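You operate a simulated robot arm through the tools that you are given. There is no shell and no other tool. Be economical: measure what you need, move in short steps, check, and stop when the job is done.

You run a simulated two-armed robot. Do the job below in one go: nothing can be reset, and whatever is moved stays where it is left.

JOB
On the clear middle of the grey bench, fold the cloth in half.

It is judged by the outcome, as a careful person would: the job done as asked, and still so three seconds after it is handed in. It fails if anything else is knocked over, pushed out of place, dropped, spilled or broken. Flat cloth is picked up by pressing the open fingertips on it (5 to 10 N) and closing them slowly along it; thin cloth reads only 2 to 8 mm in the jaws.

ROBOT AND FRAMES
Two 7-joint arms with two-finger parallel grippers on one trunk, on a base that drives. Base frame: it is fixed to the floor where the robot stands at the start and does not move with it; the origin is under the middle of the robot, x ahead of it, y to its left, z up; the surface under the hand at the start is at about z = 860. Readings come in mm, degrees, newtons and seconds.
The left shoulder is at the start at [121, 174, 1056], the right one opposite. With the tool pointing down near the work surface each hand reaches from about 340 to 760 mm from the robot's upright axis, wherever it stands, measured 20 degrees to its own side. Places, roughly: clear middle of the grey bench [500, 0, 900]. Payload 3.6 kg a hand.
The tool frame of a hand sits at the grasp point between the pads (the TCP): z along the fingers, y along the line on which they close. The tips reach 30 mm beyond it. The gripper opens to 110 mm. The fingers are 20 mm wide and 10 mm thick; the gripper's body (48 by 112 mm) begins 55 mm behind the TCP.
Orientation is that of the tool frame in the base frame, as a unit quaternion [x, y, z, w]. With the fingers straight down and closing along the base's y, the tool's x points along the base's -x, its y along +y and its z along -z.

CONTROLS
- The arms move only by the tool jog_arm. It takes "left_commands", "right_commands" or both (then of equal length, played together; a hand with none holds still); each is a list of rows, each a list of 7 numbers: the turn, a rotation vector about the tool's x, y, z in degrees, then the shift along the tool's x, y, z in mm, then the gripper command, from -1 (shut) to 1 (fully open), values between in proportion. In form: [[wx, wy, wz, x, y, z, jaw], ...]. A call has 1 to 12 rows; each row is the pose to reach, as a shift and turn from the pose commanded when the call began, along the tool's axes at that moment. Each row takes 0.2 s and may step no farther than 50 mm and 8.6 degrees from the row before; otherwise, or with a gripper value out of range, the whole call is refused. A pose out of reach is approached as far as the arm can. The call stops where the force on the tool passes 40 N (or 10 N more than at its start, if that is more) or the arm is blocked; 0.2 s more then pass. The fingers move at their own pace (about 153 mm/s each) and stop on an object; they squeeze with about 42 N. The grip force told is the motor's: it shows also when the fingers shut on nothing. Time passes only in rows, and 0.2 s behind the last, so rows that repeat a pose let the fingers close. The reply holds the time, the measured pose of the TCP, the force on the tool along the base axes, the opening and the grip force, in the units named above and with some noise, with the torque about the TCP (base axes, N m) and any sound that the robot's microphone picked up.
- Cameras (640 x 400 px; columns grow to the right, rows downward): "scene" is now at [227.4, 10.8, 1226.1]; the picture's right is [0.12, -0.99, 0.00], its down [-0.62, -0.08, -0.78] and it looks along [0.77, 0.09, -0.63] (base axes); focal length 214 px, centre (320, 200). "left" rides on the left gripper at [72, -17, -103] in its tool frame; the picture's right is [0.23, 0.97, 0.00], its down [-0.76, 0.18, -0.62] and it looks along [-0.61, 0.14, 0.78] (tool axes); focal length 222 px, centre (320, 200). "right" rides on the right gripper at [73, 17, -103] in its tool frame; the picture's right is [-0.23, 0.97, 0.00], its down [-0.76, -0.18, -0.62] and it looks along [-0.61, -0.14, 0.78] (tool axes); focal length 222 px, centre (320, 200). There is no depth. A picture from a camera that has moved, and an enlarged one, comes with that camera's place and axes in the base frame and with its lens.
- camera(camera): a new picture of that camera. It takes no simulated time.
- move_column(by): slides the trunk up (or, below 0, down) by that many mm; the arms and the scene camera ride with it, the base frame stays. It gives what a move gives, with no picture.
- base_move(legs): drives the robot by 1 to 6 legs, each [ahead, left, turn to the left] in mm, mm and degrees, along the robot's own axes; the way and the turn of a leg run together, so that a leg with both is an arc; at most 1500 mm and 180 degrees a leg. The arms and the cameras ride along, it lands a little off, and it stops where it bumps. It gives what a move gives.
- head_to(pan, tilt): turns the head with the scene camera to pan (to the left, within 86 degrees either way) and tilt (down, from -29 to 69), counted from straight ahead of the robot. It gives what a move gives.
- enlarge(camera, box): a new picture of the part [left, top, right, bottom] of that camera's present view, enlarged. It takes no simulated time.
- sign_off(): hands the job in; it is judged then, once.

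Go step by step. Nothing tells you exact positions but the pictures and the camera data: compare them with the known pose of the tool, close in by small moves and look again before you grip or let go. The budget is 120 turns and 88 pictures, counting those below and the enlarged ones. Unless the task says otherwise, let go and move clear before handing in, and close with one line.

The tools are called after "Emit:" as name(argument=value, ...) on one line, values as JSON. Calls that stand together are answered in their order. jog_arm: Moves the arms, as the interface text tells. Its arguments: {"type":"object","properties":{"left_commands":{"type":"array","items":{"type":"array","items":{"type":"number"}}},"right_commands":{"type":"array","items":{"type":"array","items":{"type":"number"}}}},"required":[]} The other tools are called the same way: move_column (by) slides the trunk up or down; base_move (legs) drives the base; head_to (pan, tilt) turns the head that bears the scene camera; camera (camera) takes a picture; enlarge (camera, box) takes an enlarged picture of a part of a camera's view; sign_off () hands the job in.

At the start:

```text
clock: 0.0
left_eef_pos: [479.3, 251.8, 1068.0]
left_ee_rot: [0.0, 1.0, -0.001, 0.0]
left_wrist_force: [0.9, 0.7, -0.5]
left_wrist_torque: [0.03, -0.01, 0.01]
left_gripper_width: 109.8
left_finger_force: 0.0
right_eef_pos: [397.4, -105.3, 1074.3]
right_ee_rot: [0.0, 1.0, 0.0, -0.001]
right_wrist_force: [-0.2, 0.3, 0.6]
right_wrist_torque: [-0.05, 0.0, -0.01]
right_gripper_width: 109.8
right_finger_force: 0.2
trunk travel left (down, up): [-175.0, 588.0]
robot x, y, heading: [-1.8, -3.5, 0.3]
head pan, tilt: [6.9, 38.9]
```

scene: 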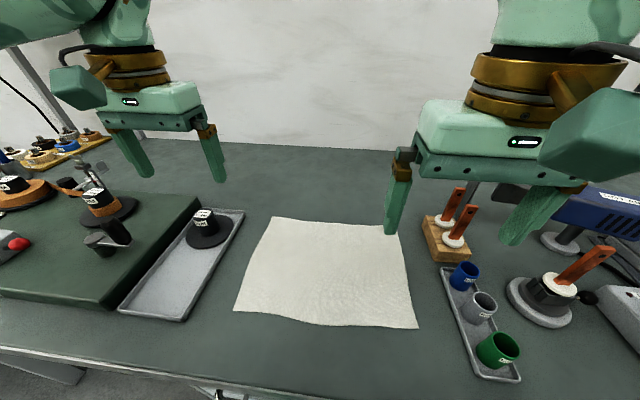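
right: 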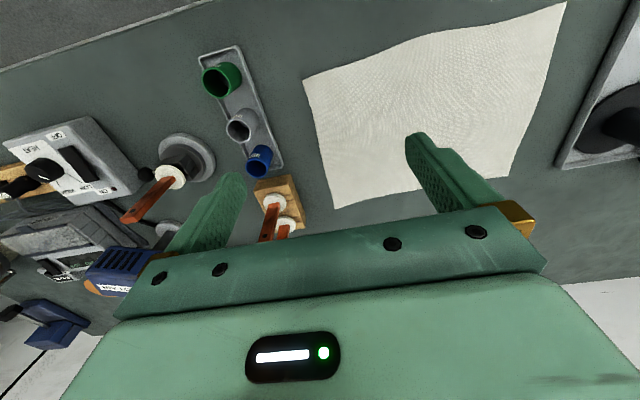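
left: 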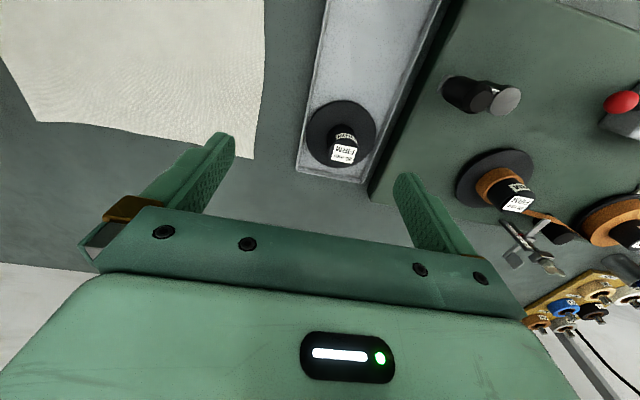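

The cloth lies flat at about x 370–595, y −126 to 170. The pegs and cups are to its right (y < −175) and a tray is to its left (y > 245). I'll fold the near edge over onto the far edge, so first I bring both hands above the near corners and narrow the jaws.

Emit:
jog_arm(left_commands=[[0, 0, 0, 20, -21, 22, 0.5], [0, 0, 0, 40, -42, 44, -0.2], [0, 0, 0, 60, -63, 66, -0.27], [0, 0, 0, 80, -84, 88, -0.27], [0, 0, 0, 97, -104, 108, -0.27]], right_commands=[[0, 0, 0, 2, -1, 22, 0.5], [0, 0, 0, 3, -1, 44, -0.2], [0, 0, 0, 4, -2, 66, -0.27], [0, 0, 0, 5, -3, 88, -0.27], [0, 0, 0, 7, -3, 114, -0.27]])

Emit:
camera(camera="scene")

Emit:
camera(camera="left")

Emit:
camera(camera="right")

```text
clock: 1.2
left_eef_pos: [384.7, 145.7, 962.6]
left_ee_rot: [-0.001, 1.0, 0.0, -0.001]
left_wrist_force: [0.4, 1.5, 0.6]
left_wrist_torque: [0.01, -0.04, -0.03]
left_gripper_width: 39.9
left_finger_force: 0.0
right_eef_pos: [390.6, -108.1, 959.7]
right_ee_rot: [0.0, 1.0, 0.0, -0.001]
right_wrist_force: [0.1, 0.1, -0.3]
right_wrist_torque: [-0.03, -0.02, 0.0]
right_gripper_width: 40.6
right_finger_force: 0.1
trunk travel left (down, up): [-175.0, 588.0]
robot x, y, heading: [2.6, -0.0, 0.2]
head pan, tilt: [6.9, 38.9]
```

```text
84 pictures are left
camera scene: at [227.9, 10.1, 1225.9], right [0.12, -0.99, 0.0], down [-0.62, -0.08, -0.78], along [0.77, 0.09, -0.63], focal length 214 px, centre (320, 200)
```

scene: 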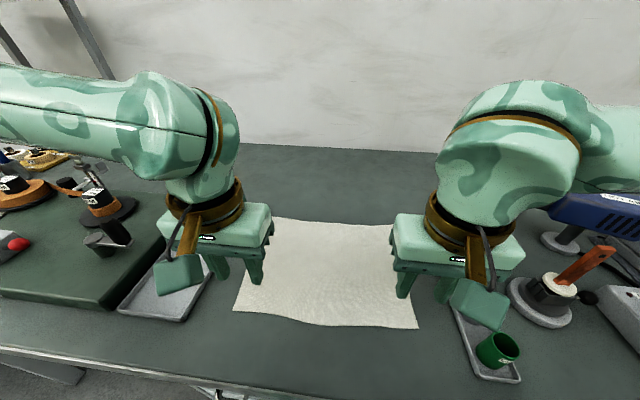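

```text
83 pictures are left
camera left: at [313.5, 128.1, 1065.8], right [-0.23, 0.97, 0.0], down [0.76, 0.18, 0.62], along [0.61, 0.14, -0.78], focal length 222 px, centre (320, 200)
```

left: 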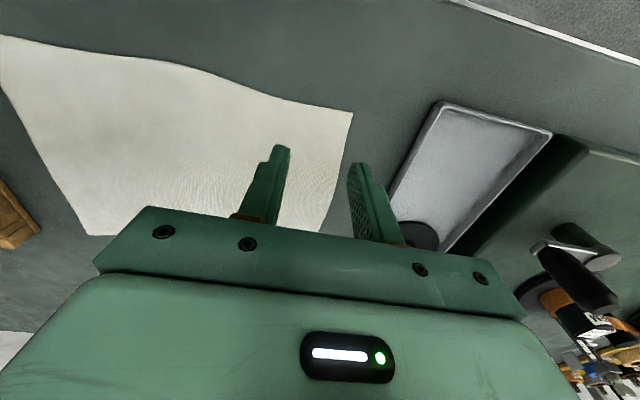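

```text
82 pictures are left
camera right: at [318.0, -91.0, 1062.8], right [0.23, 0.97, 0.0], down [0.76, -0.18, 0.62], along [0.61, -0.14, -0.78], focal length 222 px, centre (320, 200)
```

right: 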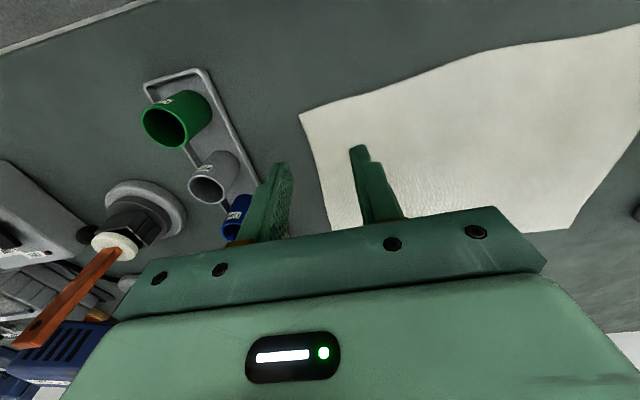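

The near corners are at about (368,170) and (376,−122), and the far edge is at x≈600. I'll shift both hands inward so both fingertips land on the cloth, then descend to just above it.

Emit:
jog_arm(left_commands=[[0, 0, 0, 0, -11, 10, -0.27], [0, 0, 0, 0, -11, 35, -0.27], [0, 0, 0, 0, -11, 55, -0.27], [0, 0, 0, 0, -11, 64, -0.27]], right_commands=[[0, 0, 0, 2, 18, 10, -0.27], [0, 0, 0, 2, 18, 35, -0.27], [0, 0, 0, 2, 18, 52, -0.27], [0, 0, 0, 2, 18, 61, -0.27]])

Emit:
camera(camera="left")

Emit:
camera(camera="right")

```text
clock: 2.2
left_eef_pos: [382.6, 135.7, 898.4]
left_ee_rot: [0.0, 1.0, -0.001, 0.0]
left_wrist_force: [-0.3, 0.8, -1.2]
left_wrist_torque: [-0.02, -0.01, -0.01]
left_gripper_width: 39.9
left_finger_force: 0.2
right_eef_pos: [390.3, -91.1, 901.6]
right_ee_rot: [0.0, 1.0, 0.0, -0.001]
right_wrist_force: [-0.2, -0.9, 0.0]
right_wrist_torque: [-0.01, 0.02, -0.03]
right_gripper_width: 40.1
right_finger_force: 0.1
trunk travel left (down, up): [-175.0, 588.0]
robot x, y, heading: [2.1, 1.5, 0.0]
head pan, tilt: [6.9, 38.9]
```

```text
81 pictures are left
camera left: at [310.1, 118.6, 1000.6], right [-0.23, 0.97, 0.0], down [0.76, 0.18, 0.62], along [0.61, 0.14, -0.78], focal length 222 px, centre (320, 200)
```

left: 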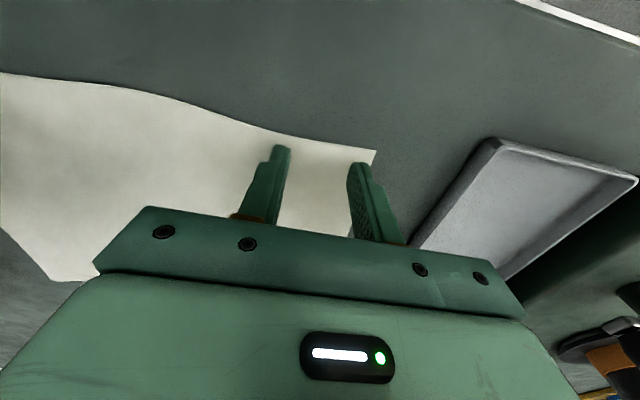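

```text
80 pictures are left
camera right: at [316.9, -72.9, 1004.2], right [0.23, 0.97, 0.0], down [0.76, -0.18, 0.62], along [0.61, -0.14, -0.78], focal length 222 px, centre (320, 200)
```

right: 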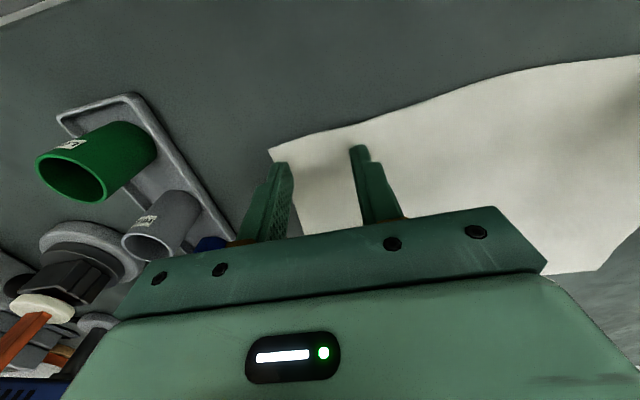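

The tips are roughly 8 mm above the cloth at each corner. I'll nudge both hands 4 mm inward and press down in small steps.

Emit:
jog_arm(left_commands=[[0, 0, 0, 0, -4, 2, -0.27], [0, 0, 0, 0, -4, 4, -0.27], [0, 0, 0, 0, -4, 6, -0.27]], right_commands=[[0, 0, 0, 0, 4, 4, -0.27], [0, 0, 0, 0, 4, 7, -0.27], [0, 0, 0, 0, 4, 9, -0.27]])

```text
clock: 3.0
left_eef_pos: [380.3, 133.5, 891.3]
left_ee_rot: [0.0, 1.0, -0.001, 0.001]
left_wrist_force: [1.0, -0.1, 3.1]
left_wrist_torque: [0.02, -0.02, 0.03]
left_gripper_width: 40.1
left_finger_force: 0.1
right_eef_pos: [387.9, -86.0, 891.7]
right_ee_rot: [0.0, 1.0, -0.001, 0.0]
right_wrist_force: [1.0, 0.1, 4.1]
right_wrist_torque: [-0.01, -0.02, -0.04]
right_gripper_width: 40.2
right_finger_force: 0.1
trunk travel left (down, up): [-175.0, 588.0]
robot x, y, heading: [1.2, -3.7, -0.0]
head pan, tilt: [6.9, 38.9]
```

Both hands are touching at 3–4 N, so I press slightly more.

Emit:
jog_arm(left_commands=[[0, 0, 0, 0, 0, 1, -0.27]], right_commands=[[0, 0, 0, 0, 0, 1, -0.27]])

```text
clock: 3.4
left_eef_pos: [380.8, 133.7, 892.0]
left_ee_rot: [0.0, 1.0, 0.0, 0.001]
left_wrist_force: [1.8, 0.4, 15.7]
left_wrist_torque: [0.19, 0.0, 0.0]
left_gripper_width: 40.4
left_finger_force: 0.0
right_eef_pos: [388.6, -87.2, 891.7]
right_ee_rot: [0.0, 1.0, 0.0, 0.0]
right_wrist_force: [1.0, -0.7, 8.4]
right_wrist_torque: [-0.08, -0.01, 0.01]
right_gripper_width: 40.5
right_finger_force: 0.0
trunk travel left (down, up): [-175.0, 588.0]
robot x, y, heading: [1.4, -0.4, 0.2]
head pan, tilt: [6.9, 38.9]
```

Right reads 8 N and left is a bit high at 16 N. I back the left off and close both slowly.

Emit:
jog_arm(left_commands=[[0, 0, 0, 0, 0, -0.7, -0.3], [0, 0, 0, 0, 0, -0.7, -0.36], [0, 0, 0, 0, 0, -0.7, -0.42], [0, 0, 0, 0, 0, -0.7, -0.48], [0, 0, 0, 0, 0, -0.7, -0.54], [0, 0, 0, 0, 0, -0.7, -0.6], [0, 0, 0, 0, 0, -0.7, -0.67], [0, 0, 0, 0, 0, -0.7, -0.74], [0, 0, 0, 0, 0, -0.7, -0.81], [0, 0, 0, 0, 0, -0.7, -0.88], [0, 0, 0, 0, 0, -0.7, -0.95], [0, 0, 0, 0, 0, -0.7, -1]], right_commands=[[0, 0, 0, 0, 0, 0, -0.3], [0, 0, 0, 0, 0, 0, -0.36], [0, 0, 0, 0, 0, 0, -0.42], [0, 0, 0, 0, 0, 0, -0.48], [0, 0, 0, 0, 0, 0, -0.54], [0, 0, 0, 0, 0, 0, -0.6], [0, 0, 0, 0, 0, 0, -0.67], [0, 0, 0, 0, 0, 0, -0.74], [0, 0, 0, 0, 0, 0, -0.81], [0, 0, 0, 0, 0, 0, -0.88], [0, 0, 0, 0, 0, 0, -0.95], [0, 0, 0, 0, 0, 0, -1]])

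Emit:
camera(camera="left")

Emit:
camera(camera="right")

```text
clock: 6.0
left_eef_pos: [381.0, 132.9, 891.2]
left_ee_rot: [0.0, 1.0, 0.0, 0.001]
left_wrist_force: [-0.2, -8.3, 30.2]
left_wrist_torque: [-0.2, 0.07, 0.02]
left_gripper_width: 2.1
left_finger_force: 41.8
right_eef_pos: [387.0, -86.4, 892.4]
right_ee_rot: [-0.001, 1.0, 0.001, 0.001]
right_wrist_force: [-0.2, 8.6, 6.7]
right_wrist_torque: [0.27, -0.03, -0.01]
right_gripper_width: 2.0
right_finger_force: 41.9
trunk travel left (down, up): [-175.0, 588.0]
robot x, y, heading: [-0.3, 3.5, -0.1]
head pan, tilt: [6.9, 38.9]
```

```text
79 pictures are left
camera left: at [308.6, 115.2, 994.3], right [-0.23, 0.97, 0.0], down [0.76, 0.18, 0.63], along [0.61, 0.14, -0.78], focal length 222 px, centre (320, 200)
```

left: 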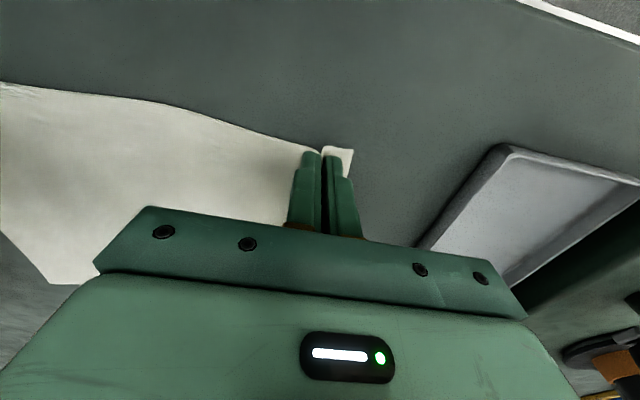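

```text
78 pictures are left
camera right: at [315.1, -68.7, 994.5], right [0.23, 0.97, 0.0], down [0.76, -0.18, 0.62], along [0.61, -0.14, -0.78], focal length 222 px, centre (320, 200)
```

right: 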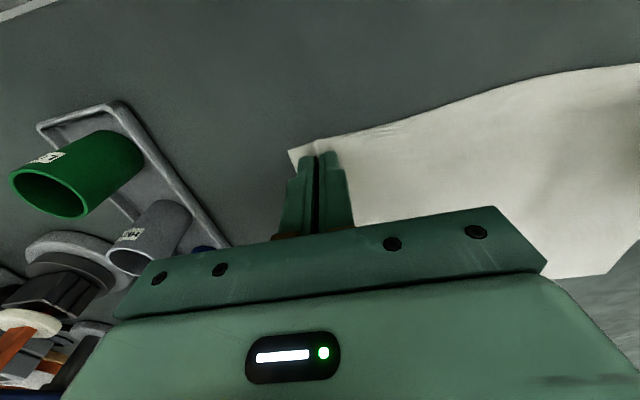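

Both jaws read about 2 mm and the corner cloth has drawn in. I'll lift a little to check the hold.

Emit:
jog_arm(left_commands=[[0, 0, 0, -2, 0, -12, -1], [0, 0, 0, -6, 0, -25, -1], [0, 0, 0, -12, 0, -40, -1]], right_commands=[[0, 0, 0, -2, 0, -12, -1], [0, 0, 0, -6, 0, -25, -1], [0, 0, 0, -12, 0, -40, -1]])

Emit:
camera(camera="scene")

Emit:
camera(camera="left")

Emit:
camera(camera="right")

```text
clock: 6.8
left_eef_pos: [394.0, 133.0, 930.4]
left_ee_rot: [-0.001, 1.0, 0.0, -0.001]
left_wrist_force: [0.5, -11.6, -0.1]
left_wrist_torque: [-0.36, -0.01, -0.03]
left_gripper_width: 1.9
left_finger_force: 42.0
right_eef_pos: [400.4, -87.1, 928.7]
right_ee_rot: [-0.001, 1.0, 0.0, 0.0]
right_wrist_force: [0.1, 12.3, -0.2]
right_wrist_torque: [0.42, 0.02, -0.05]
right_gripper_width: 2.0
right_finger_force: 41.5
trunk travel left (down, up): [-175.0, 588.0]
robot x, y, heading: [-0.6, 0.4, 0.0]
head pan, tilt: [6.9, 38.9]
```

```text
77 pictures are left
camera scene: at [227.1, 10.7, 1226.1], right [0.12, -0.99, 0.0], down [-0.62, -0.08, -0.78], along [0.77, 0.09, -0.63], focal length 214 px, centre (320, 200)
```

scene: 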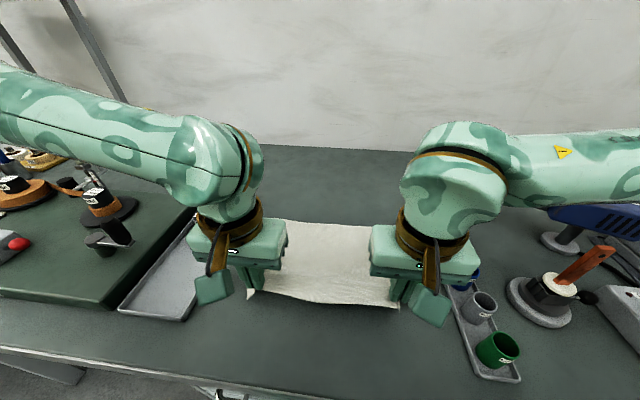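

```text
76 pictures are left
camera left: at [322.3, 115.8, 1033.5], right [-0.23, 0.97, 0.0], down [0.76, 0.18, 0.62], along [0.61, 0.14, -0.78], focal length 222 px, centre (320, 200)
```

left: 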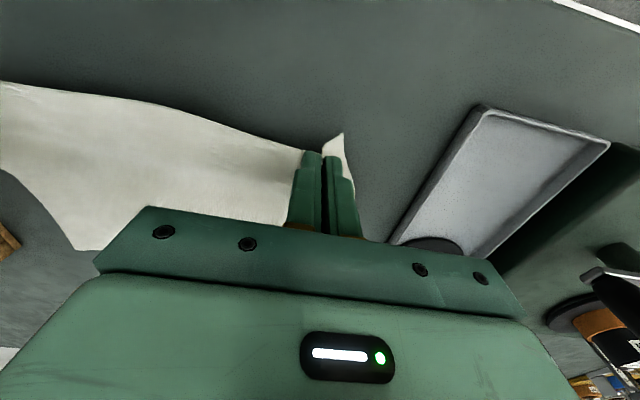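

```text
75 pictures are left
camera right: at [328.2, -70.1, 1032.2], right [0.23, 0.97, 0.0], down [0.76, -0.18, 0.62], along [0.61, -0.14, -0.78], focal length 222 px, centre (320, 200)
```

right: 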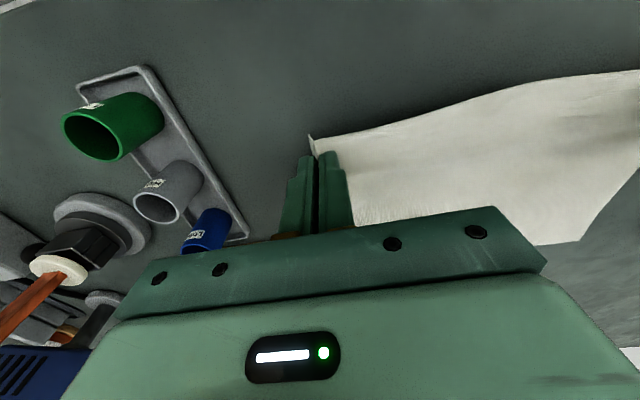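

The hold is good, with about 12 N of tension between the hands, so I relax them inward slightly. Next I carry the edge up and over along an arc, first half first.

Emit:
jog_arm(left_commands=[[0, 0, 0, -8, -3, -13, -1], [0, 0, 0, -16, -5, -25, -1], [0, 0, 0, -28, -5, -33, -1], [0, 0, 0, -41, -5, -40, -1], [0, 0, 0, -54, -5, -46, -1], [0, 0, 0, -68, -5, -50, -1], [0, 0, 0, -82, -5, -52, -1], [0, 0, 0, -96, -5, -52, -1], [0, 0, 0, -110, -5, -51, -1], [0, 0, 0, -124, -5, -48, -1]], right_commands=[[0, 0, 0, -7, 3, -13, -1], [0, 0, 0, -14, 5, -25, -1], [0, 0, 0, -26, 5, -33, -1], [0, 0, 0, -38, 5, -40, -1], [0, 0, 0, -51, 5, -46, -1], [0, 0, 0, -64, 5, -50, -1], [0, 0, 0, -78, 5, -52, -1], [0, 0, 0, -92, 5, -52, -1], [0, 0, 0, -106, 5, -51, -1], [0, 0, 0, -120, 5, -48, -1]])

Emit:
camera(camera="scene")

Emit:
camera(camera="left")

Emit:
camera(camera="right")

```text
clock: 9.0
left_eef_pos: [517.8, 129.6, 977.6]
left_ee_rot: [0.0, 1.0, 0.0, 0.0]
left_wrist_force: [0.2, -0.6, -0.2]
left_wrist_torque: [0.02, -0.01, -0.01]
left_gripper_width: 1.7
left_finger_force: 41.6
right_eef_pos: [521.0, -82.0, 978.1]
right_ee_rot: [0.0, 1.0, -0.001, -0.001]
right_wrist_force: [-0.1, -0.6, -0.3]
right_wrist_torque: [-0.02, 0.03, -0.04]
right_gripper_width: 1.9
right_finger_force: 42.1
trunk travel left (down, up): [-175.0, 588.0]
robot x, y, heading: [-3.4, 0.7, 0.1]
head pan, tilt: [6.9, 38.9]
```

```text
74 pictures are left
camera scene: at [228.0, 10.7, 1225.9], right [0.12, -0.99, 0.0], down [-0.62, -0.08, -0.78], along [0.77, 0.09, -0.63], focal length 214 px, centre (320, 200)
```

scene: 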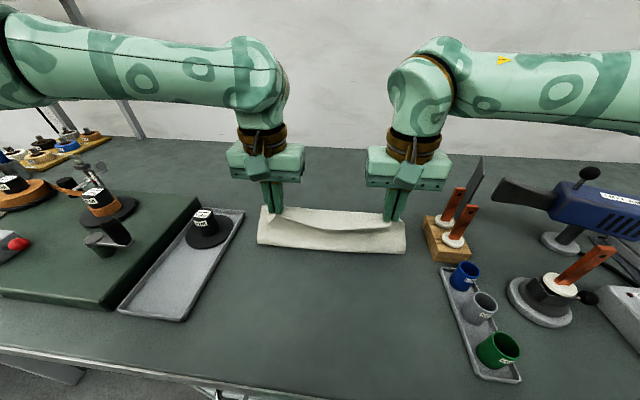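

```text
73 pictures are left
camera left: at [446.0, 111.7, 1081.1], right [-0.23, 0.97, 0.0], down [0.76, 0.18, 0.62], along [0.61, 0.14, -0.78], focal length 222 px, centre (320, 200)
```

left: 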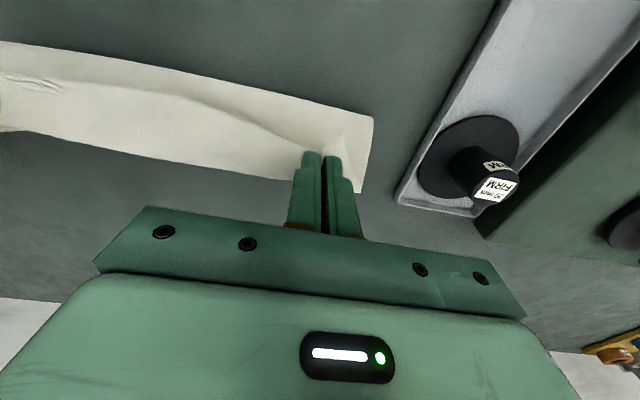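

```text
72 pictures are left
camera right: at [449.0, -63.8, 1081.3], right [0.23, 0.97, 0.0], down [0.76, -0.18, 0.62], along [0.61, -0.14, -0.78], focal length 222 px, centre (320, 200)
```

right: 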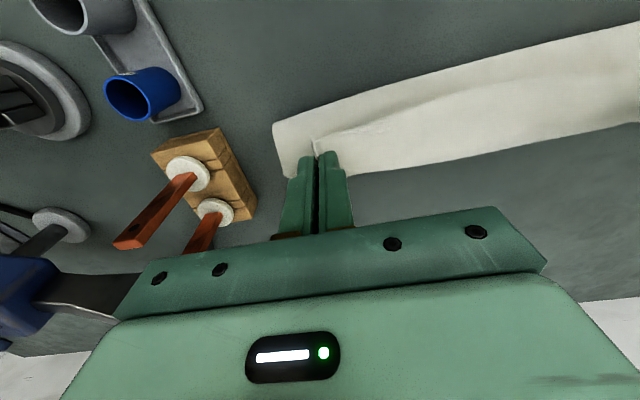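

The fold is forming well, with the bottom layer on the bench. I'll take a closer look before laying the edge down.

Emit:
enlarge(camera="scene", box=[220, 140, 460, 290])

Emit:
enlarge(camera="right", box=[220, 20, 640, 250])

Emit:
enlarge(camera="left", box=[0, 20, 400, 250])

```text
2.67 times, centred on (340, 215) of scene
camera zoom: at [228.0, 10.7, 1225.9], right [0.12, -0.99, 0.0], down [-0.62, -0.08, -0.78], along [0.77, 0.09, -0.63], focal length 572 px, centre (267, 160)
```

zoom: 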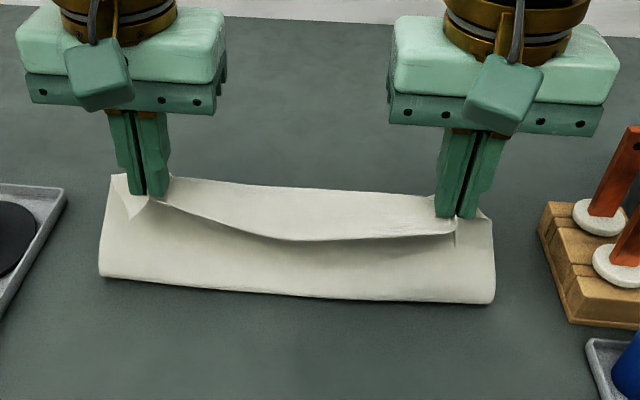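

```text
1.52 times, centred on (430, 135) of right
camera zoom: at [449.0, -63.8, 1081.3], right [0.23, 0.97, 0.0], down [0.76, -0.18, 0.62], along [0.61, -0.14, -0.78], focal length 338 px, centre (152, 299)
```

zoom: 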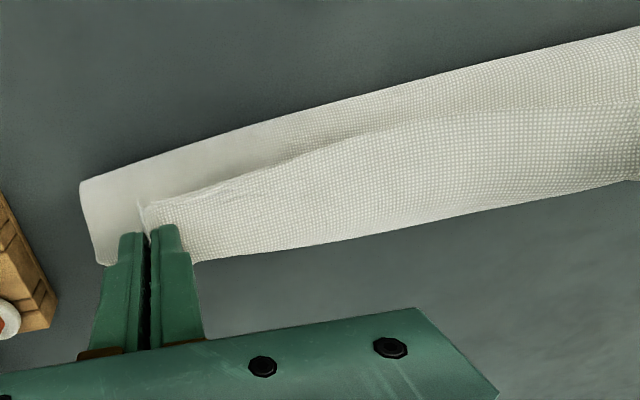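

```text
1.60 times, centred on (200, 135) of left
camera zoom: at [446.0, 111.7, 1081.1], right [-0.23, 0.97, 0.0], down [0.76, 0.18, 0.62], along [0.61, 0.14, -0.78], focal length 355 px, centre (512, 304)
```

zoom: 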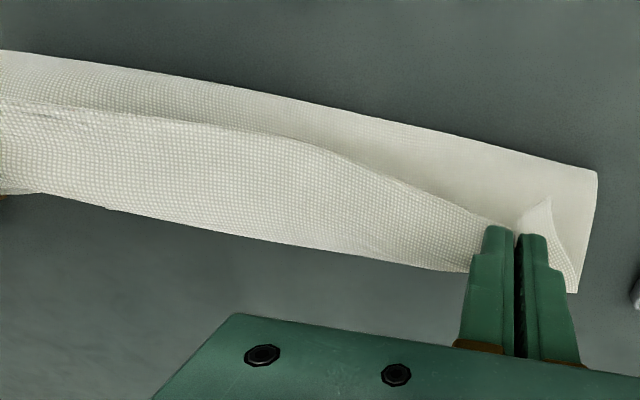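

The vertical fingers keep a ~20 mm strip along the held edge un-flipped, with the edge pointing back at me. Tilting the hands so the tips point back toward the robot should turn the strip over, so I try that in place.

Emit:
jog_arm(left_commands=[[0, 8, 0, -4, 0, 0, -1], [0, 16, 0, -8, 0, 1, -1], [0, 24, 0, -12, 0, 2, -1], [0, 32, 0, -16, 0, 4, -1], [0, 40, 0, -19, 0, 6, -1]], right_commands=[[0, 8, 0, -4, 0, 0, -1], [0, 16, 0, -8, 0, 1, -1], [0, 24, 0, -12, 0, 2, -1], [0, 32, 0, -16, 0, 4, -1], [0, 40, 0, -19, 0, 6, -1]])

Emit:
camera(camera="scene")

Emit:
camera(camera="left")

Emit:
camera(camera="right")

```text
clock: 10.2
left_eef_pos: [524.7, 127.7, 978.7]
left_ee_rot: [0.001, 0.99, -0.001, -0.14]
left_wrist_force: [-2.4, -23.6, -2.1]
left_wrist_torque: [-0.74, 0.05, 0.11]
left_gripper_width: 2.2
left_finger_force: 42.1
left hand out of reach, approached as far as the arm can: row 3, 4, 5
right_eef_pos: [515.6, -97.5, 960.4]
right_ee_rot: [0.028, 0.955, 0.014, -0.294]
right_wrist_force: [2.4, 24.4, 1.1]
right_wrist_torque: [0.59, -0.02, -0.42]
right_gripper_width: 2.3
right_finger_force: 42.1
right hand out of reach, approached as far as the arm can: row 4, 5
trunk travel left (down, up): [-175.0, 588.0]
robot x, y, heading: [4.2, 3.0, -0.2]
head pan, tilt: [6.9, 38.9]
```

```text
68 pictures are left
camera scene: at [227.6, 11.3, 1226.0], right [0.12, -0.99, 0.0], down [-0.62, -0.08, -0.78], along [0.77, 0.09, -0.63], focal length 214 px, centre (320, 200)
```

scene: 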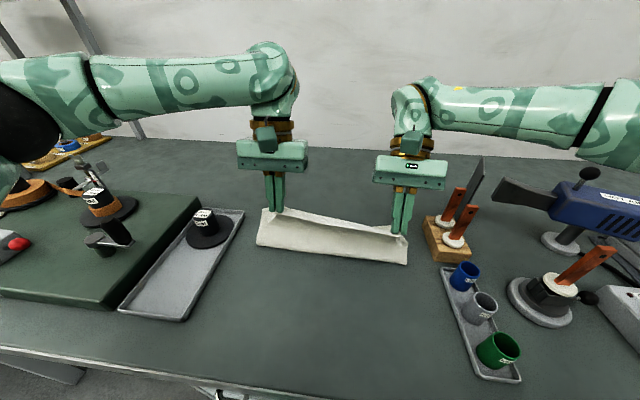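

```text
67 pictures are left
camera left: at [484.7, 111.8, 1097.2], right [-0.22, 0.97, 0.06], down [0.9, 0.18, 0.39], along [0.37, 0.14, -0.92], focal length 222 px, centre (320, 200)
```

left: 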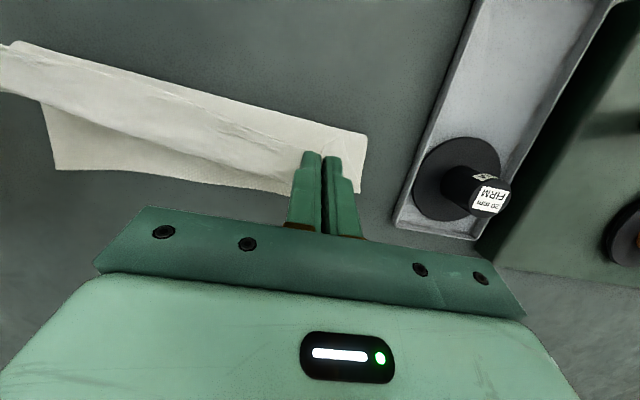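

```text
66 pictures are left
camera right: at [515.3, -80.1, 1086.4], right [0.25, 0.96, -0.12], down [0.97, -0.24, 0.08], along [0.05, -0.13, -0.99], focal length 222 px, centre (320, 200)
```

right: 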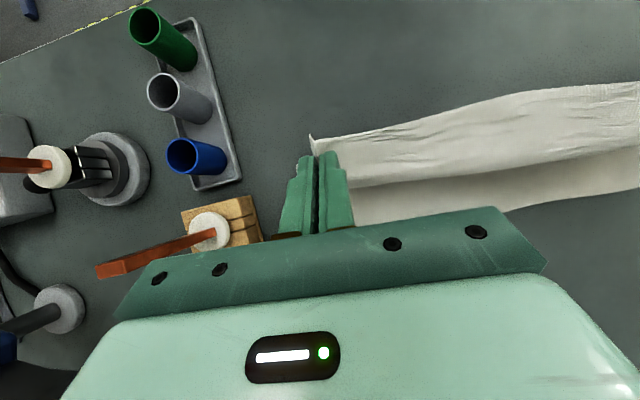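

The arms can't reach much backward tilt, so folding near to far would leave a turned-back strip. A better way is to fold the far edge toward me, since tilting the tips forward is natural. First I undo the tilt and lay this edge back down where it was.

Emit:
jog_arm(left_commands=[[0, -8, 0, 4, 0, 2, -1], [0, -16, 0, 8, 0, 3, -1], [0, -24, 0, 12, 0, 5, -1], [0, -32, 0, 15, 0, 6, -1], [0, -40, 0, 18, 0, 7, -1]], right_commands=[[0, -8, 0, 4, 0, 2, -1], [0, -16, 0, 8, 0, 3, -1], [0, -24, 0, 12, 0, 5, -1], [0, -32, 0, 15, 0, 6, -1], [0, -40, 0, 18, 0, 7, -1]])

```text
clock: 11.4
left_eef_pos: [505.5, 130.1, 976.6]
left_ee_rot: [-0.001, 0.978, -0.002, 0.208]
left_wrist_force: [-2.6, -28.7, -3.1]
left_wrist_torque: [-0.75, 0.14, -0.47]
left_gripper_width: 2.2
left_finger_force: 42.0
right_eef_pos: [497.7, -96.0, 963.9]
right_ee_rot: [0.03, 0.998, 0.004, 0.054]
right_wrist_force: [2.8, 28.6, 2.1]
right_wrist_torque: [0.92, -0.1, 0.12]
right_gripper_width: 2.0
right_finger_force: 42.1
trunk travel left (down, up): [-175.0, 588.0]
robot x, y, heading: [-3.6, -4.8, -0.1]
head pan, tilt: [6.9, 38.9]
```

The tilt was applied relative to the pose actually reached, so the left now leans 24° forward. I correct both orientations and relax the tension between the hands.

Emit:
jog_arm(left_commands=[[0, 8, 0, 0, -2, 0, -1], [0, 16, 0, 0, -3, 0, -1], [0, 24, 0, 0, -3, 0, -1]], right_commands=[[0, 2, -1, 0, 5, 0, -1], [0, 4, -2.3, 0, 10, 0, -1], [0.5, 6.2, -3.4, 0, 13, 0, -1]])

```text
clock: 12.2
left_eef_pos: [506.8, 128.0, 976.3]
left_ee_rot: [-0.001, 1.0, -0.001, -0.001]
left_wrist_force: [-0.1, 0.2, 0.0]
left_wrist_torque: [0.02, 0.02, -0.01]
left_gripper_width: 1.9
left_finger_force: 41.7
right_eef_pos: [500.2, -82.7, 962.9]
right_ee_rot: [0.003, 1.0, -0.002, -0.003]
right_wrist_force: [0.4, -0.7, -0.6]
right_wrist_torque: [-0.02, 0.01, 0.0]
right_gripper_width: 2.1
right_finger_force: 41.3
trunk travel left (down, up): [-175.0, 588.0]
robot x, y, heading: [2.6, -0.4, -0.0]
head pan, tilt: [6.9, 38.9]
```

Both hands are vertical again with no tension. Now I reverse the arc and lay the near edge back.

Emit:
jog_arm(left_commands=[[0, 0, 0, 14, 0, -3, -1], [0, 0, 0, 28, 0, -5, -1], [0, 0, 0, 42, 0, -3, -1], [0, 0, 0, 56, 0, 2, -1], [0, 0, 0, 70, 0, 10, -1], [0, 0, 0, 84, 0, 20, -1], [0, 0, 0, 98, 0, 34, -1], [0, 0, 0, 110, 1, 50, -1], [0, 0, 0, 118, 3, 64, -1], [0, 0, 0, 125, 4, 76, -1]], right_commands=[[0, 0, 0, 12, 0, -10, -1], [0, 0, 0, 24, 0, -15, -1], [0, 0, 0, 37, 0, -15, -1], [0, 0, 0, 50, 0, -11, -1], [0, 0, 0, 63, 0, -3, -1], [0, 0, 0, 76, 0, 7, -1], [0, 0, 0, 88, 0, 21, -1], [0, 0, 0, 99, -1, 37, -1], [0, 0, 0, 107, -2, 51, -1], [0, 0, 0, 112, -3, 63, -1]])

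Emit:
camera(camera="scene")

Emit:
camera(camera="left")

```text
clock: 14.4
left_eef_pos: [382.0, 127.3, 900.2]
left_ee_rot: [-0.001, 1.0, -0.002, 0.001]
left_wrist_force: [0.1, -1.3, -0.2]
left_wrist_torque: [-0.01, 0.01, -0.01]
left_gripper_width: 2.2
left_finger_force: 42.1
right_eef_pos: [387.7, -84.5, 901.5]
right_ee_rot: [0.002, 1.0, -0.002, -0.002]
right_wrist_force: [-0.5, 1.5, 0.1]
right_wrist_torque: [0.05, 0.03, 0.01]
right_gripper_width: 2.1
right_finger_force: 42.1
trunk travel left (down, up): [-175.0, 588.0]
robot x, y, heading: [0.7, -0.1, 0.1]
head pan, tilt: [6.9, 38.9]
```

```text
65 pictures are left
camera scene: at [227.5, 10.6, 1226.0], right [0.12, -0.99, 0.0], down [-0.62, -0.08, -0.78], along [0.77, 0.09, -0.63], focal length 214 px, centre (320, 200)
```

scene: 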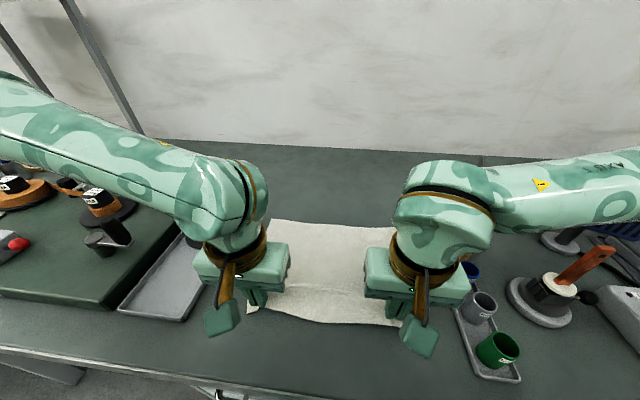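

```text
64 pictures are left
camera left: at [309.8, 111.7, 1002.9], right [-0.23, 0.97, 0.0], down [0.76, 0.18, 0.62], along [0.61, 0.14, -0.78], focal length 222 px, centre (320, 200)
```

left: 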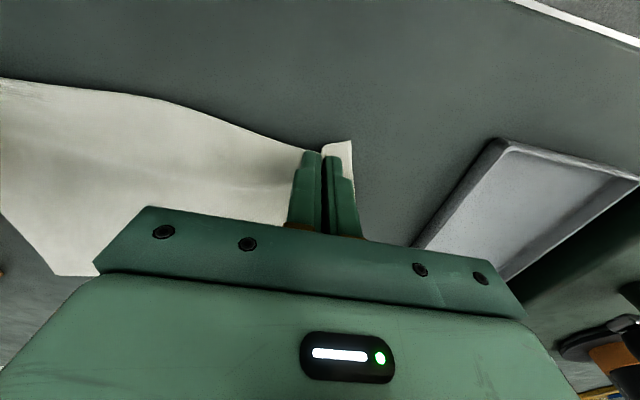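

The cloth is nearly back. I lower to light contact, spread the fingers to smooth the pinches out, then lift clear.

Emit:
jog_arm(left_commands=[[0, 0, 0, 1, 3, 4, -1], [0, 0, 0, 2, 5, 8, -1], [0, 0, 0, 2, 5, 8, -0.85], [0, 0, 0, 2, 5, 8, -0.7], [0, 0, 0, 2, 5, 8, -0.55], [0, 0, 0, 2, 5, 8, -0.4], [0, 0, 0, 2, 5, 8, -0.27], [0, 0, 0, 2, 5, 0, -0.27], [0, 0, 0, 2, 5, -30, -0.27], [0, 0, 0, 2, 5, -70, -0.27], [0, 0, 0, 2, 5, -110, -0.27]], right_commands=[[0, 0, 0, 1, -3, 5, -1], [0, 0, 0, 2, -5, 9, -1], [0, 0, 0, 2, -5, 9, -0.85], [0, 0, 0, 2, -5, 9, -0.7], [0, 0, 0, 2, -5, 9, -0.55], [0, 0, 0, 2, -5, 9, -0.4], [0, 0, 0, 2, -5, 9, -0.27], [0, 0, 0, 2, -5, 0, -0.27], [0, 0, 0, 2, -5, -30, -0.27], [0, 0, 0, 2, -5, -70, -0.27], [0, 0, 0, 2, -5, -110, -0.27]])

Emit:
camera(camera="scene")

Emit:
camera(camera="left")

Emit:
camera(camera="right")

```text
clock: 16.8
left_eef_pos: [378.9, 133.5, 1013.0]
left_ee_rot: [-0.001, 1.0, 0.0, 0.001]
left_wrist_force: [0.6, 1.2, 0.7]
left_wrist_torque: [-0.03, -0.02, -0.05]
left_gripper_width: 40.1
left_finger_force: 0.0
right_eef_pos: [385.7, -91.3, 1010.3]
right_ee_rot: [0.002, 1.0, -0.002, -0.001]
right_wrist_force: [-0.1, -0.1, -0.4]
right_wrist_torque: [0.0, -0.02, 0.01]
right_gripper_width: 40.0
right_finger_force: 0.0
trunk travel left (down, up): [-175.0, 588.0]
robot x, y, heading: [0.3, -3.6, -0.0]
head pan, tilt: [6.9, 38.9]
```

```text
63 pictures are left
camera scene: at [226.4, 10.6, 1226.3], right [0.12, -0.99, 0.0], down [-0.62, -0.08, -0.78], along [0.77, 0.09, -0.63], focal length 214 px, centre (320, 200)
```

scene: 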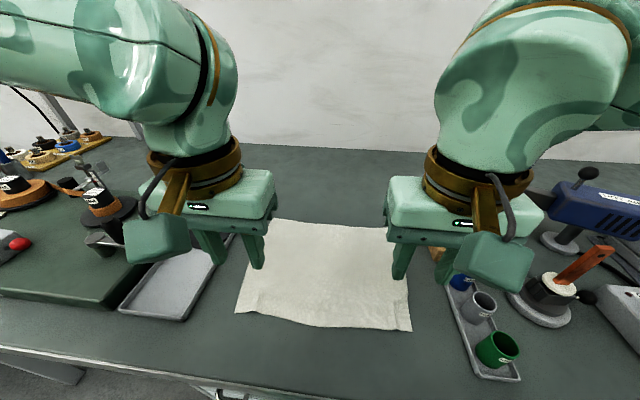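

```text
62 pictures are left
camera left: at [306.5, 116.3, 1114.7], right [-0.23, 0.97, 0.0], down [0.76, 0.18, 0.62], along [0.61, 0.14, -0.78], focal length 222 px, centre (320, 200)
```

left: 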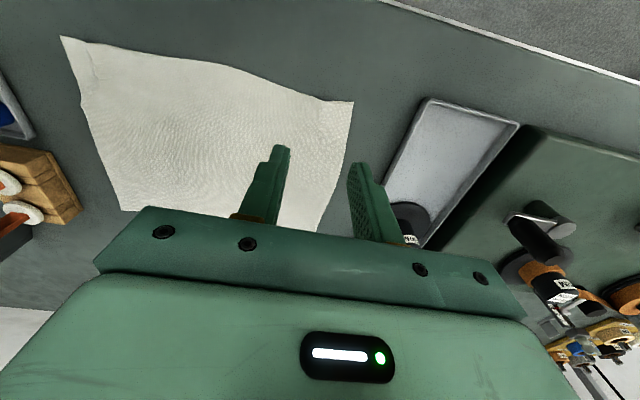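

```text
61 pictures are left
camera right: at [313.0, -73.2, 1114.1], right [0.23, 0.97, 0.0], down [0.76, -0.18, 0.62], along [0.6, -0.15, -0.78], focal length 222 px, centre (320, 200)
```

right: 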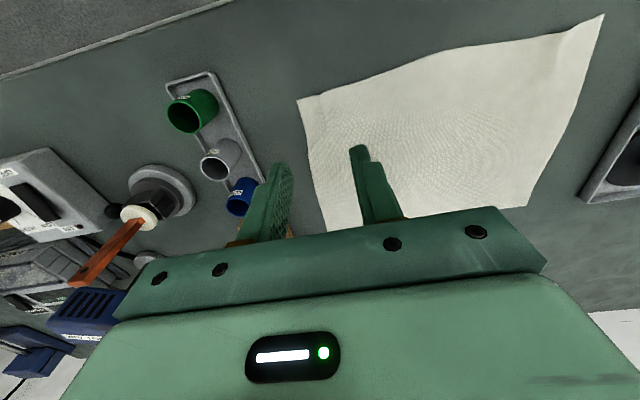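

The cloth is back flat, with its far edge at about x≈590. I'll drive the base back about 110 mm so the hands have room to tilt at the end of a far-to-near fold.

Emit:
base_move(legs=[[-110, 0, 0]])

```text
clock: 18.0
left_eef_pos: [270.2, 133.8, 1010.6]
left_ee_rot: [-0.001, 1.0, 0.0, 0.001]
left_wrist_force: [0.1, 0.1, 0.5]
left_wrist_torque: [-0.01, 0.0, 0.0]
left_gripper_width: 40.3
left_finger_force: 0.0
right_eef_pos: [275.9, -92.2, 1010.2]
right_ee_rot: [0.003, 1.0, -0.001, -0.002]
right_wrist_force: [-0.7, 0.6, 0.0]
right_wrist_torque: [-0.03, -0.02, 0.01]
right_gripper_width: 40.2
right_finger_force: 0.0
trunk travel left (down, up): [-175.0, 588.0]
robot x, y, heading: [-106.7, 3.0, -0.0]
head pan, tilt: [6.9, 38.9]
```

Emit:
jog_arm(left_commands=[[0, 0, 0, -40, 0, 0, -0.27], [0, 0, 0, -80, 0, 0, -0.27], [0, 0, 0, -120, 0, 0, -0.27], [0, 0, 0, -160, 0, 0, -0.27], [0, 0, 0, -200, 0, 0, -0.27], [0, 0, 0, -240, 0, 0, -0.27], [0, 0, 0, -280, 0, 0, -0.27], [0, 0, 0, -300, 0, 20, -0.27], [0, 0, 0, -310, 0, 45, -0.27]], right_commands=[[0, 0, 0, -40, 3, 0, -0.27], [0, 0, 0, -80, 3, 0, -0.27], [0, 0, 0, -120, 3, 0, -0.27], [0, 0, 0, -160, 3, 0, -0.27], [0, 0, 0, -200, 3, 0, -0.27], [0, 0, 0, -240, 3, 0, -0.27], [0, 0, 0, -280, 3, 0, -0.27], [0, 0, 0, -295, 3, 20, -0.27], [0, 0, 0, -305, 3, 45, -0.27]])

Emit:
camera(camera="scene")

Emit:
camera(camera="left")

Emit:
camera(camera="right")

```text
clock: 20.0
left_eef_pos: [582.2, 137.7, 964.0]
left_ee_rot: [0.001, 1.0, 0.0, 0.0]
left_wrist_force: [-0.9, 0.5, 0.4]
left_wrist_torque: [0.01, -0.01, 0.0]
left_gripper_width: 40.1
left_finger_force: 0.0
right_eef_pos: [540.9, -102.4, 969.4]
right_ee_rot: [0.003, 1.0, -0.001, -0.002]
right_wrist_force: [0.0, 0.6, -0.2]
right_wrist_torque: [0.01, 0.01, 0.01]
right_gripper_width: 40.1
right_finger_force: 0.0
right hand out of reach, approached as far as the arm can: row 7, 8, 9
trunk travel left (down, up): [-175.0, 588.0]
robot x, y, heading: [-107.8, 4.5, 0.2]
head pan, tilt: [6.9, 38.9]
```

```text
60 pictures are left
camera scene: at [119.1, 10.8, 1226.0], right [0.12, -0.99, 0.0], down [-0.62, -0.08, -0.78], along [0.77, 0.09, -0.63], focal length 214 px, centre (320, 200)
```

scene: 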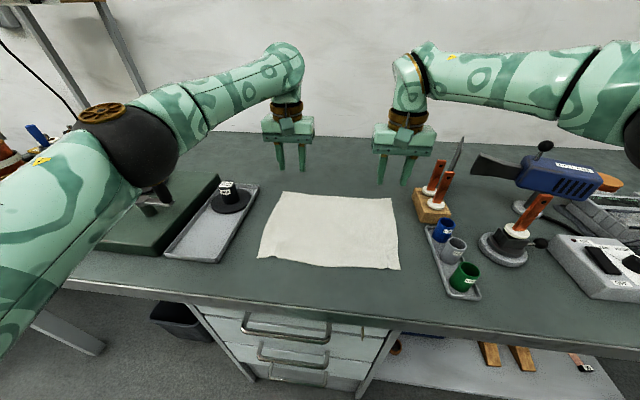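

```text
59 pictures are left
camera left: at [509.8, 120.0, 1068.2], right [-0.23, 0.97, 0.0], down [0.76, 0.18, 0.62], along [0.61, 0.14, -0.78], focal length 222 px, centre (320, 200)
```

left: 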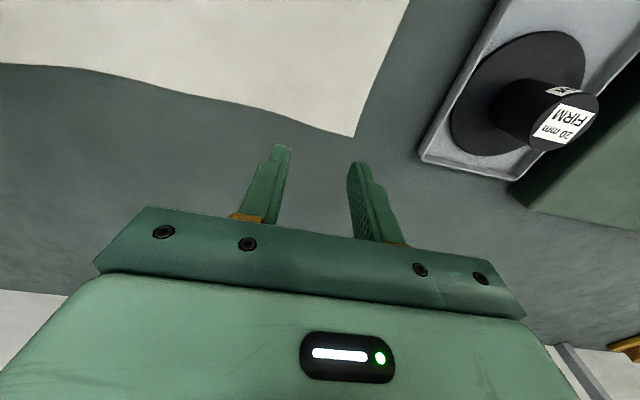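

```text
58 pictures are left
camera right: at [469.6, -83.6, 1072.3], right [0.23, 0.97, 0.0], down [0.76, -0.18, 0.62], along [0.6, -0.15, -0.78], focal length 222 px, centre (320, 200)
```

right: 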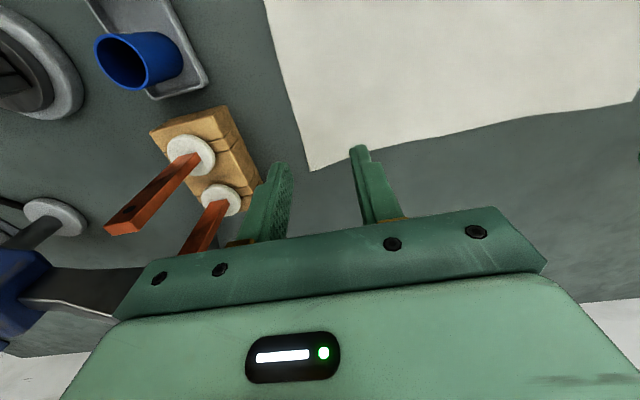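

The far edge is at x≈585 on the left and ≈589 on the right. The right arm ran out of reach, so I'll drive forward 70 mm, and move the base back again during the fold.

Emit:
base_move(legs=[[70, 0, 0]])

```text
clock: 21.0
left_eef_pos: [651.8, 137.2, 964.7]
left_ee_rot: [0.0, 1.0, -0.001, 0.0]
left_wrist_force: [0.3, 0.0, -0.3]
left_wrist_torque: [-0.02, 0.06, -0.01]
left_gripper_width: 40.5
left_finger_force: 0.0
right_eef_pos: [611.4, -103.6, 968.4]
right_ee_rot: [0.003, 1.0, 0.0, -0.003]
right_wrist_force: [1.7, 0.6, -0.5]
right_wrist_torque: [-0.01, 0.07, 0.01]
right_gripper_width: 40.2
right_finger_force: 0.0
trunk travel left (down, up): [-175.0, 588.0]
robot x, y, heading: [-39.5, -0.1, -0.2]
head pan, tilt: [6.9, 38.9]
```

Emit:
jog_arm(left_commands=[[0, 0, 0, 35, -2, 0, -0.27], [0, 0, 0, 69, -4, 15, -0.27], [0, 0, 0, 69, -4, 35, -0.27], [0, 0, 0, 69, -4, 50, -0.27], [0, 0, 0, 69, -4, 60, -0.27]], right_commands=[[0, 0, 0, 15, 8, 0, -0.27], [0, 0, 0, 25, 14, 15, -0.27], [0, 0, 0, 25, 14, 35, -0.27], [0, 0, 0, 25, 14, 53, -0.27], [0, 0, 0, 25, 14, 64, -0.27]])

Emit:
camera(camera="left")

Emit:
camera(camera="right")

```text
clock: 22.2
left_eef_pos: [583.7, 132.0, 903.1]
left_ee_rot: [0.0, 1.0, 0.0, 0.001]
left_wrist_force: [-0.4, -0.2, -0.2]
left_wrist_torque: [-0.02, 0.04, -0.01]
left_gripper_width: 40.2
left_finger_force: 0.1
right_eef_pos: [585.4, -89.0, 904.7]
right_ee_rot: [0.003, 1.0, -0.001, -0.002]
right_wrist_force: [0.2, 0.7, -0.4]
right_wrist_torque: [0.0, -0.01, 0.0]
right_gripper_width: 40.3
right_finger_force: 0.1
trunk travel left (down, up): [-175.0, 588.0]
robot x, y, heading: [-38.2, 0.4, 0.2]
head pan, tilt: [6.9, 38.9]
```

```text
57 pictures are left
camera left: at [511.2, 114.6, 1006.8], right [-0.23, 0.97, 0.0], down [0.76, 0.18, 0.62], along [0.61, 0.14, -0.78], focal length 222 px, centre (320, 200)
```

left: 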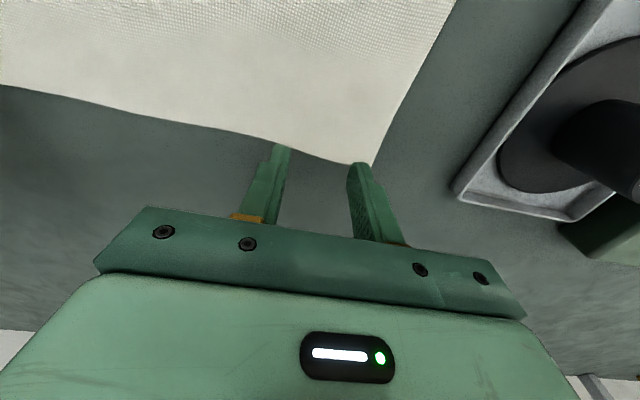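

```text
56 pictures are left
camera right: at [513.5, -71.0, 1008.0], right [0.23, 0.97, 0.0], down [0.76, -0.18, 0.62], along [0.6, -0.15, -0.78], focal length 222 px, centre (320, 200)
```

right: 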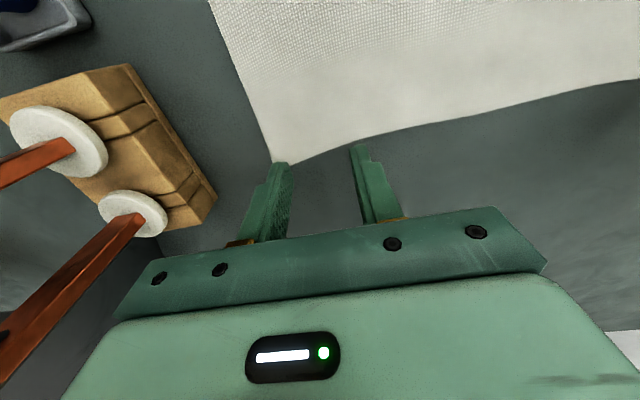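

Overlap at the edge is slightly scant, so I move both hands about 5 mm toward the robot and go down to contact.

Emit:
jog_arm(left_commands=[[0, 0, 0, 4, 0, 4, -0.27], [0, 0, 0, 4, 0, 8, -0.27], [0, 0, 0, 4, 0, 11, -0.27]], right_commands=[[0, 0, 0, 6, 0, 4, -0.27], [0, 0, 0, 6, 0, 8, -0.27], [0, 0, 0, 6, 0, 12, -0.27]])

```text
clock: 23.0
left_eef_pos: [576.7, 132.6, 893.7]
left_ee_rot: [0.0, 1.0, 0.0, 0.0]
left_wrist_force: [-0.2, 0.4, 0.9]
left_wrist_torque: [0.03, -0.02, 0.01]
left_gripper_width: 40.2
left_finger_force: 0.1
right_eef_pos: [579.9, -89.9, 892.5]
right_ee_rot: [0.004, 1.0, -0.001, -0.002]
right_wrist_force: [0.1, -0.1, -0.1]
right_wrist_torque: [-0.02, 0.02, 0.03]
right_gripper_width: 40.2
right_finger_force: 0.1
trunk travel left (down, up): [-175.0, 588.0]
robot x, y, heading: [-36.3, 2.1, -0.2]
head pan, tilt: [6.9, 38.9]
```

Emit:
jog_arm(left_commands=[[0, 0, 0, 0, 0, 1, -0.27], [0, 0, 0, 0, 0, 1.5, -0.27]], right_commands=[[0, 0, 0, 0, 0, 1, -0.27], [0, 0, 0, 0, 0, 1.5, -0.27]])

```text
clock: 23.6
left_eef_pos: [577.6, 132.3, 893.5]
left_ee_rot: [0.0, 1.0, 0.0, 0.002]
left_wrist_force: [0.8, 0.1, 0.0]
left_wrist_torque: [0.0, 0.01, -0.02]
left_gripper_width: 40.3
left_finger_force: 0.0
right_eef_pos: [581.2, -89.0, 892.4]
right_ee_rot: [0.003, 1.0, -0.001, -0.002]
right_wrist_force: [0.1, 0.1, 1.7]
right_wrist_torque: [-0.01, 0.04, -0.02]
right_gripper_width: 40.0
right_finger_force: 0.0
trunk travel left (down, up): [-175.0, 588.0]
robot x, y, heading: [-34.5, -0.9, 0.0]
head pan, tilt: [6.9, 38.9]
```

The hands are almost in contact, so I continue down in small steps.

Emit:
jog_arm(left_commands=[[0, 0, 0, -1, 0, 0.8, -0.27], [0, 0, 0, -1, 0, 1.5, -0.27]], right_commands=[[0, 0, 0, 0, 0, 0.5, -0.27], [0, 0, 0, 0, 0, 0.6, -0.27]])

```text
clock: 24.2
left_eef_pos: [579.4, 131.9, 892.3]
left_ee_rot: [0.0, 1.0, 0.0, 0.001]
left_wrist_force: [-0.6, 0.5, 1.2]
left_wrist_torque: [0.04, 0.03, -0.01]
left_gripper_width: 40.1
left_finger_force: 0.1
right_eef_pos: [579.1, -88.4, 892.0]
right_ee_rot: [0.003, 1.0, -0.001, -0.001]
right_wrist_force: [1.2, -0.6, 5.4]
right_wrist_torque: [0.03, -0.01, 0.02]
right_gripper_width: 40.0
right_finger_force: 0.0
trunk travel left (down, up): [-175.0, 588.0]
robot x, y, heading: [-41.8, 1.8, -0.1]
head pan, tilt: [6.9, 38.9]
```

Emit:
jog_arm(left_commands=[[0, 0, 0, 0, 0, 0.7, -0.27]], right_commands=[[0, 0, 0, 0, 0, 0.2, -0.27]])

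```text
clock: 24.6
left_eef_pos: [579.4, 133.3, 892.3]
left_ee_rot: [0.0, 1.0, 0.0, 0.0]
left_wrist_force: [0.7, 0.9, 2.4]
left_wrist_torque: [0.03, 0.0, -0.03]
left_gripper_width: 40.1
left_finger_force: 0.0
right_eef_pos: [579.3, -88.1, 891.9]
right_ee_rot: [0.003, 1.0, -0.001, 0.0]
right_wrist_force: [0.9, -0.8, 7.8]
right_wrist_torque: [0.02, -0.03, -0.02]
right_gripper_width: 40.1
right_finger_force: 0.1
trunk travel left (down, up): [-175.0, 588.0]
robot x, y, heading: [-39.5, 2.3, -0.2]
head pan, tilt: [6.9, 38.9]
```

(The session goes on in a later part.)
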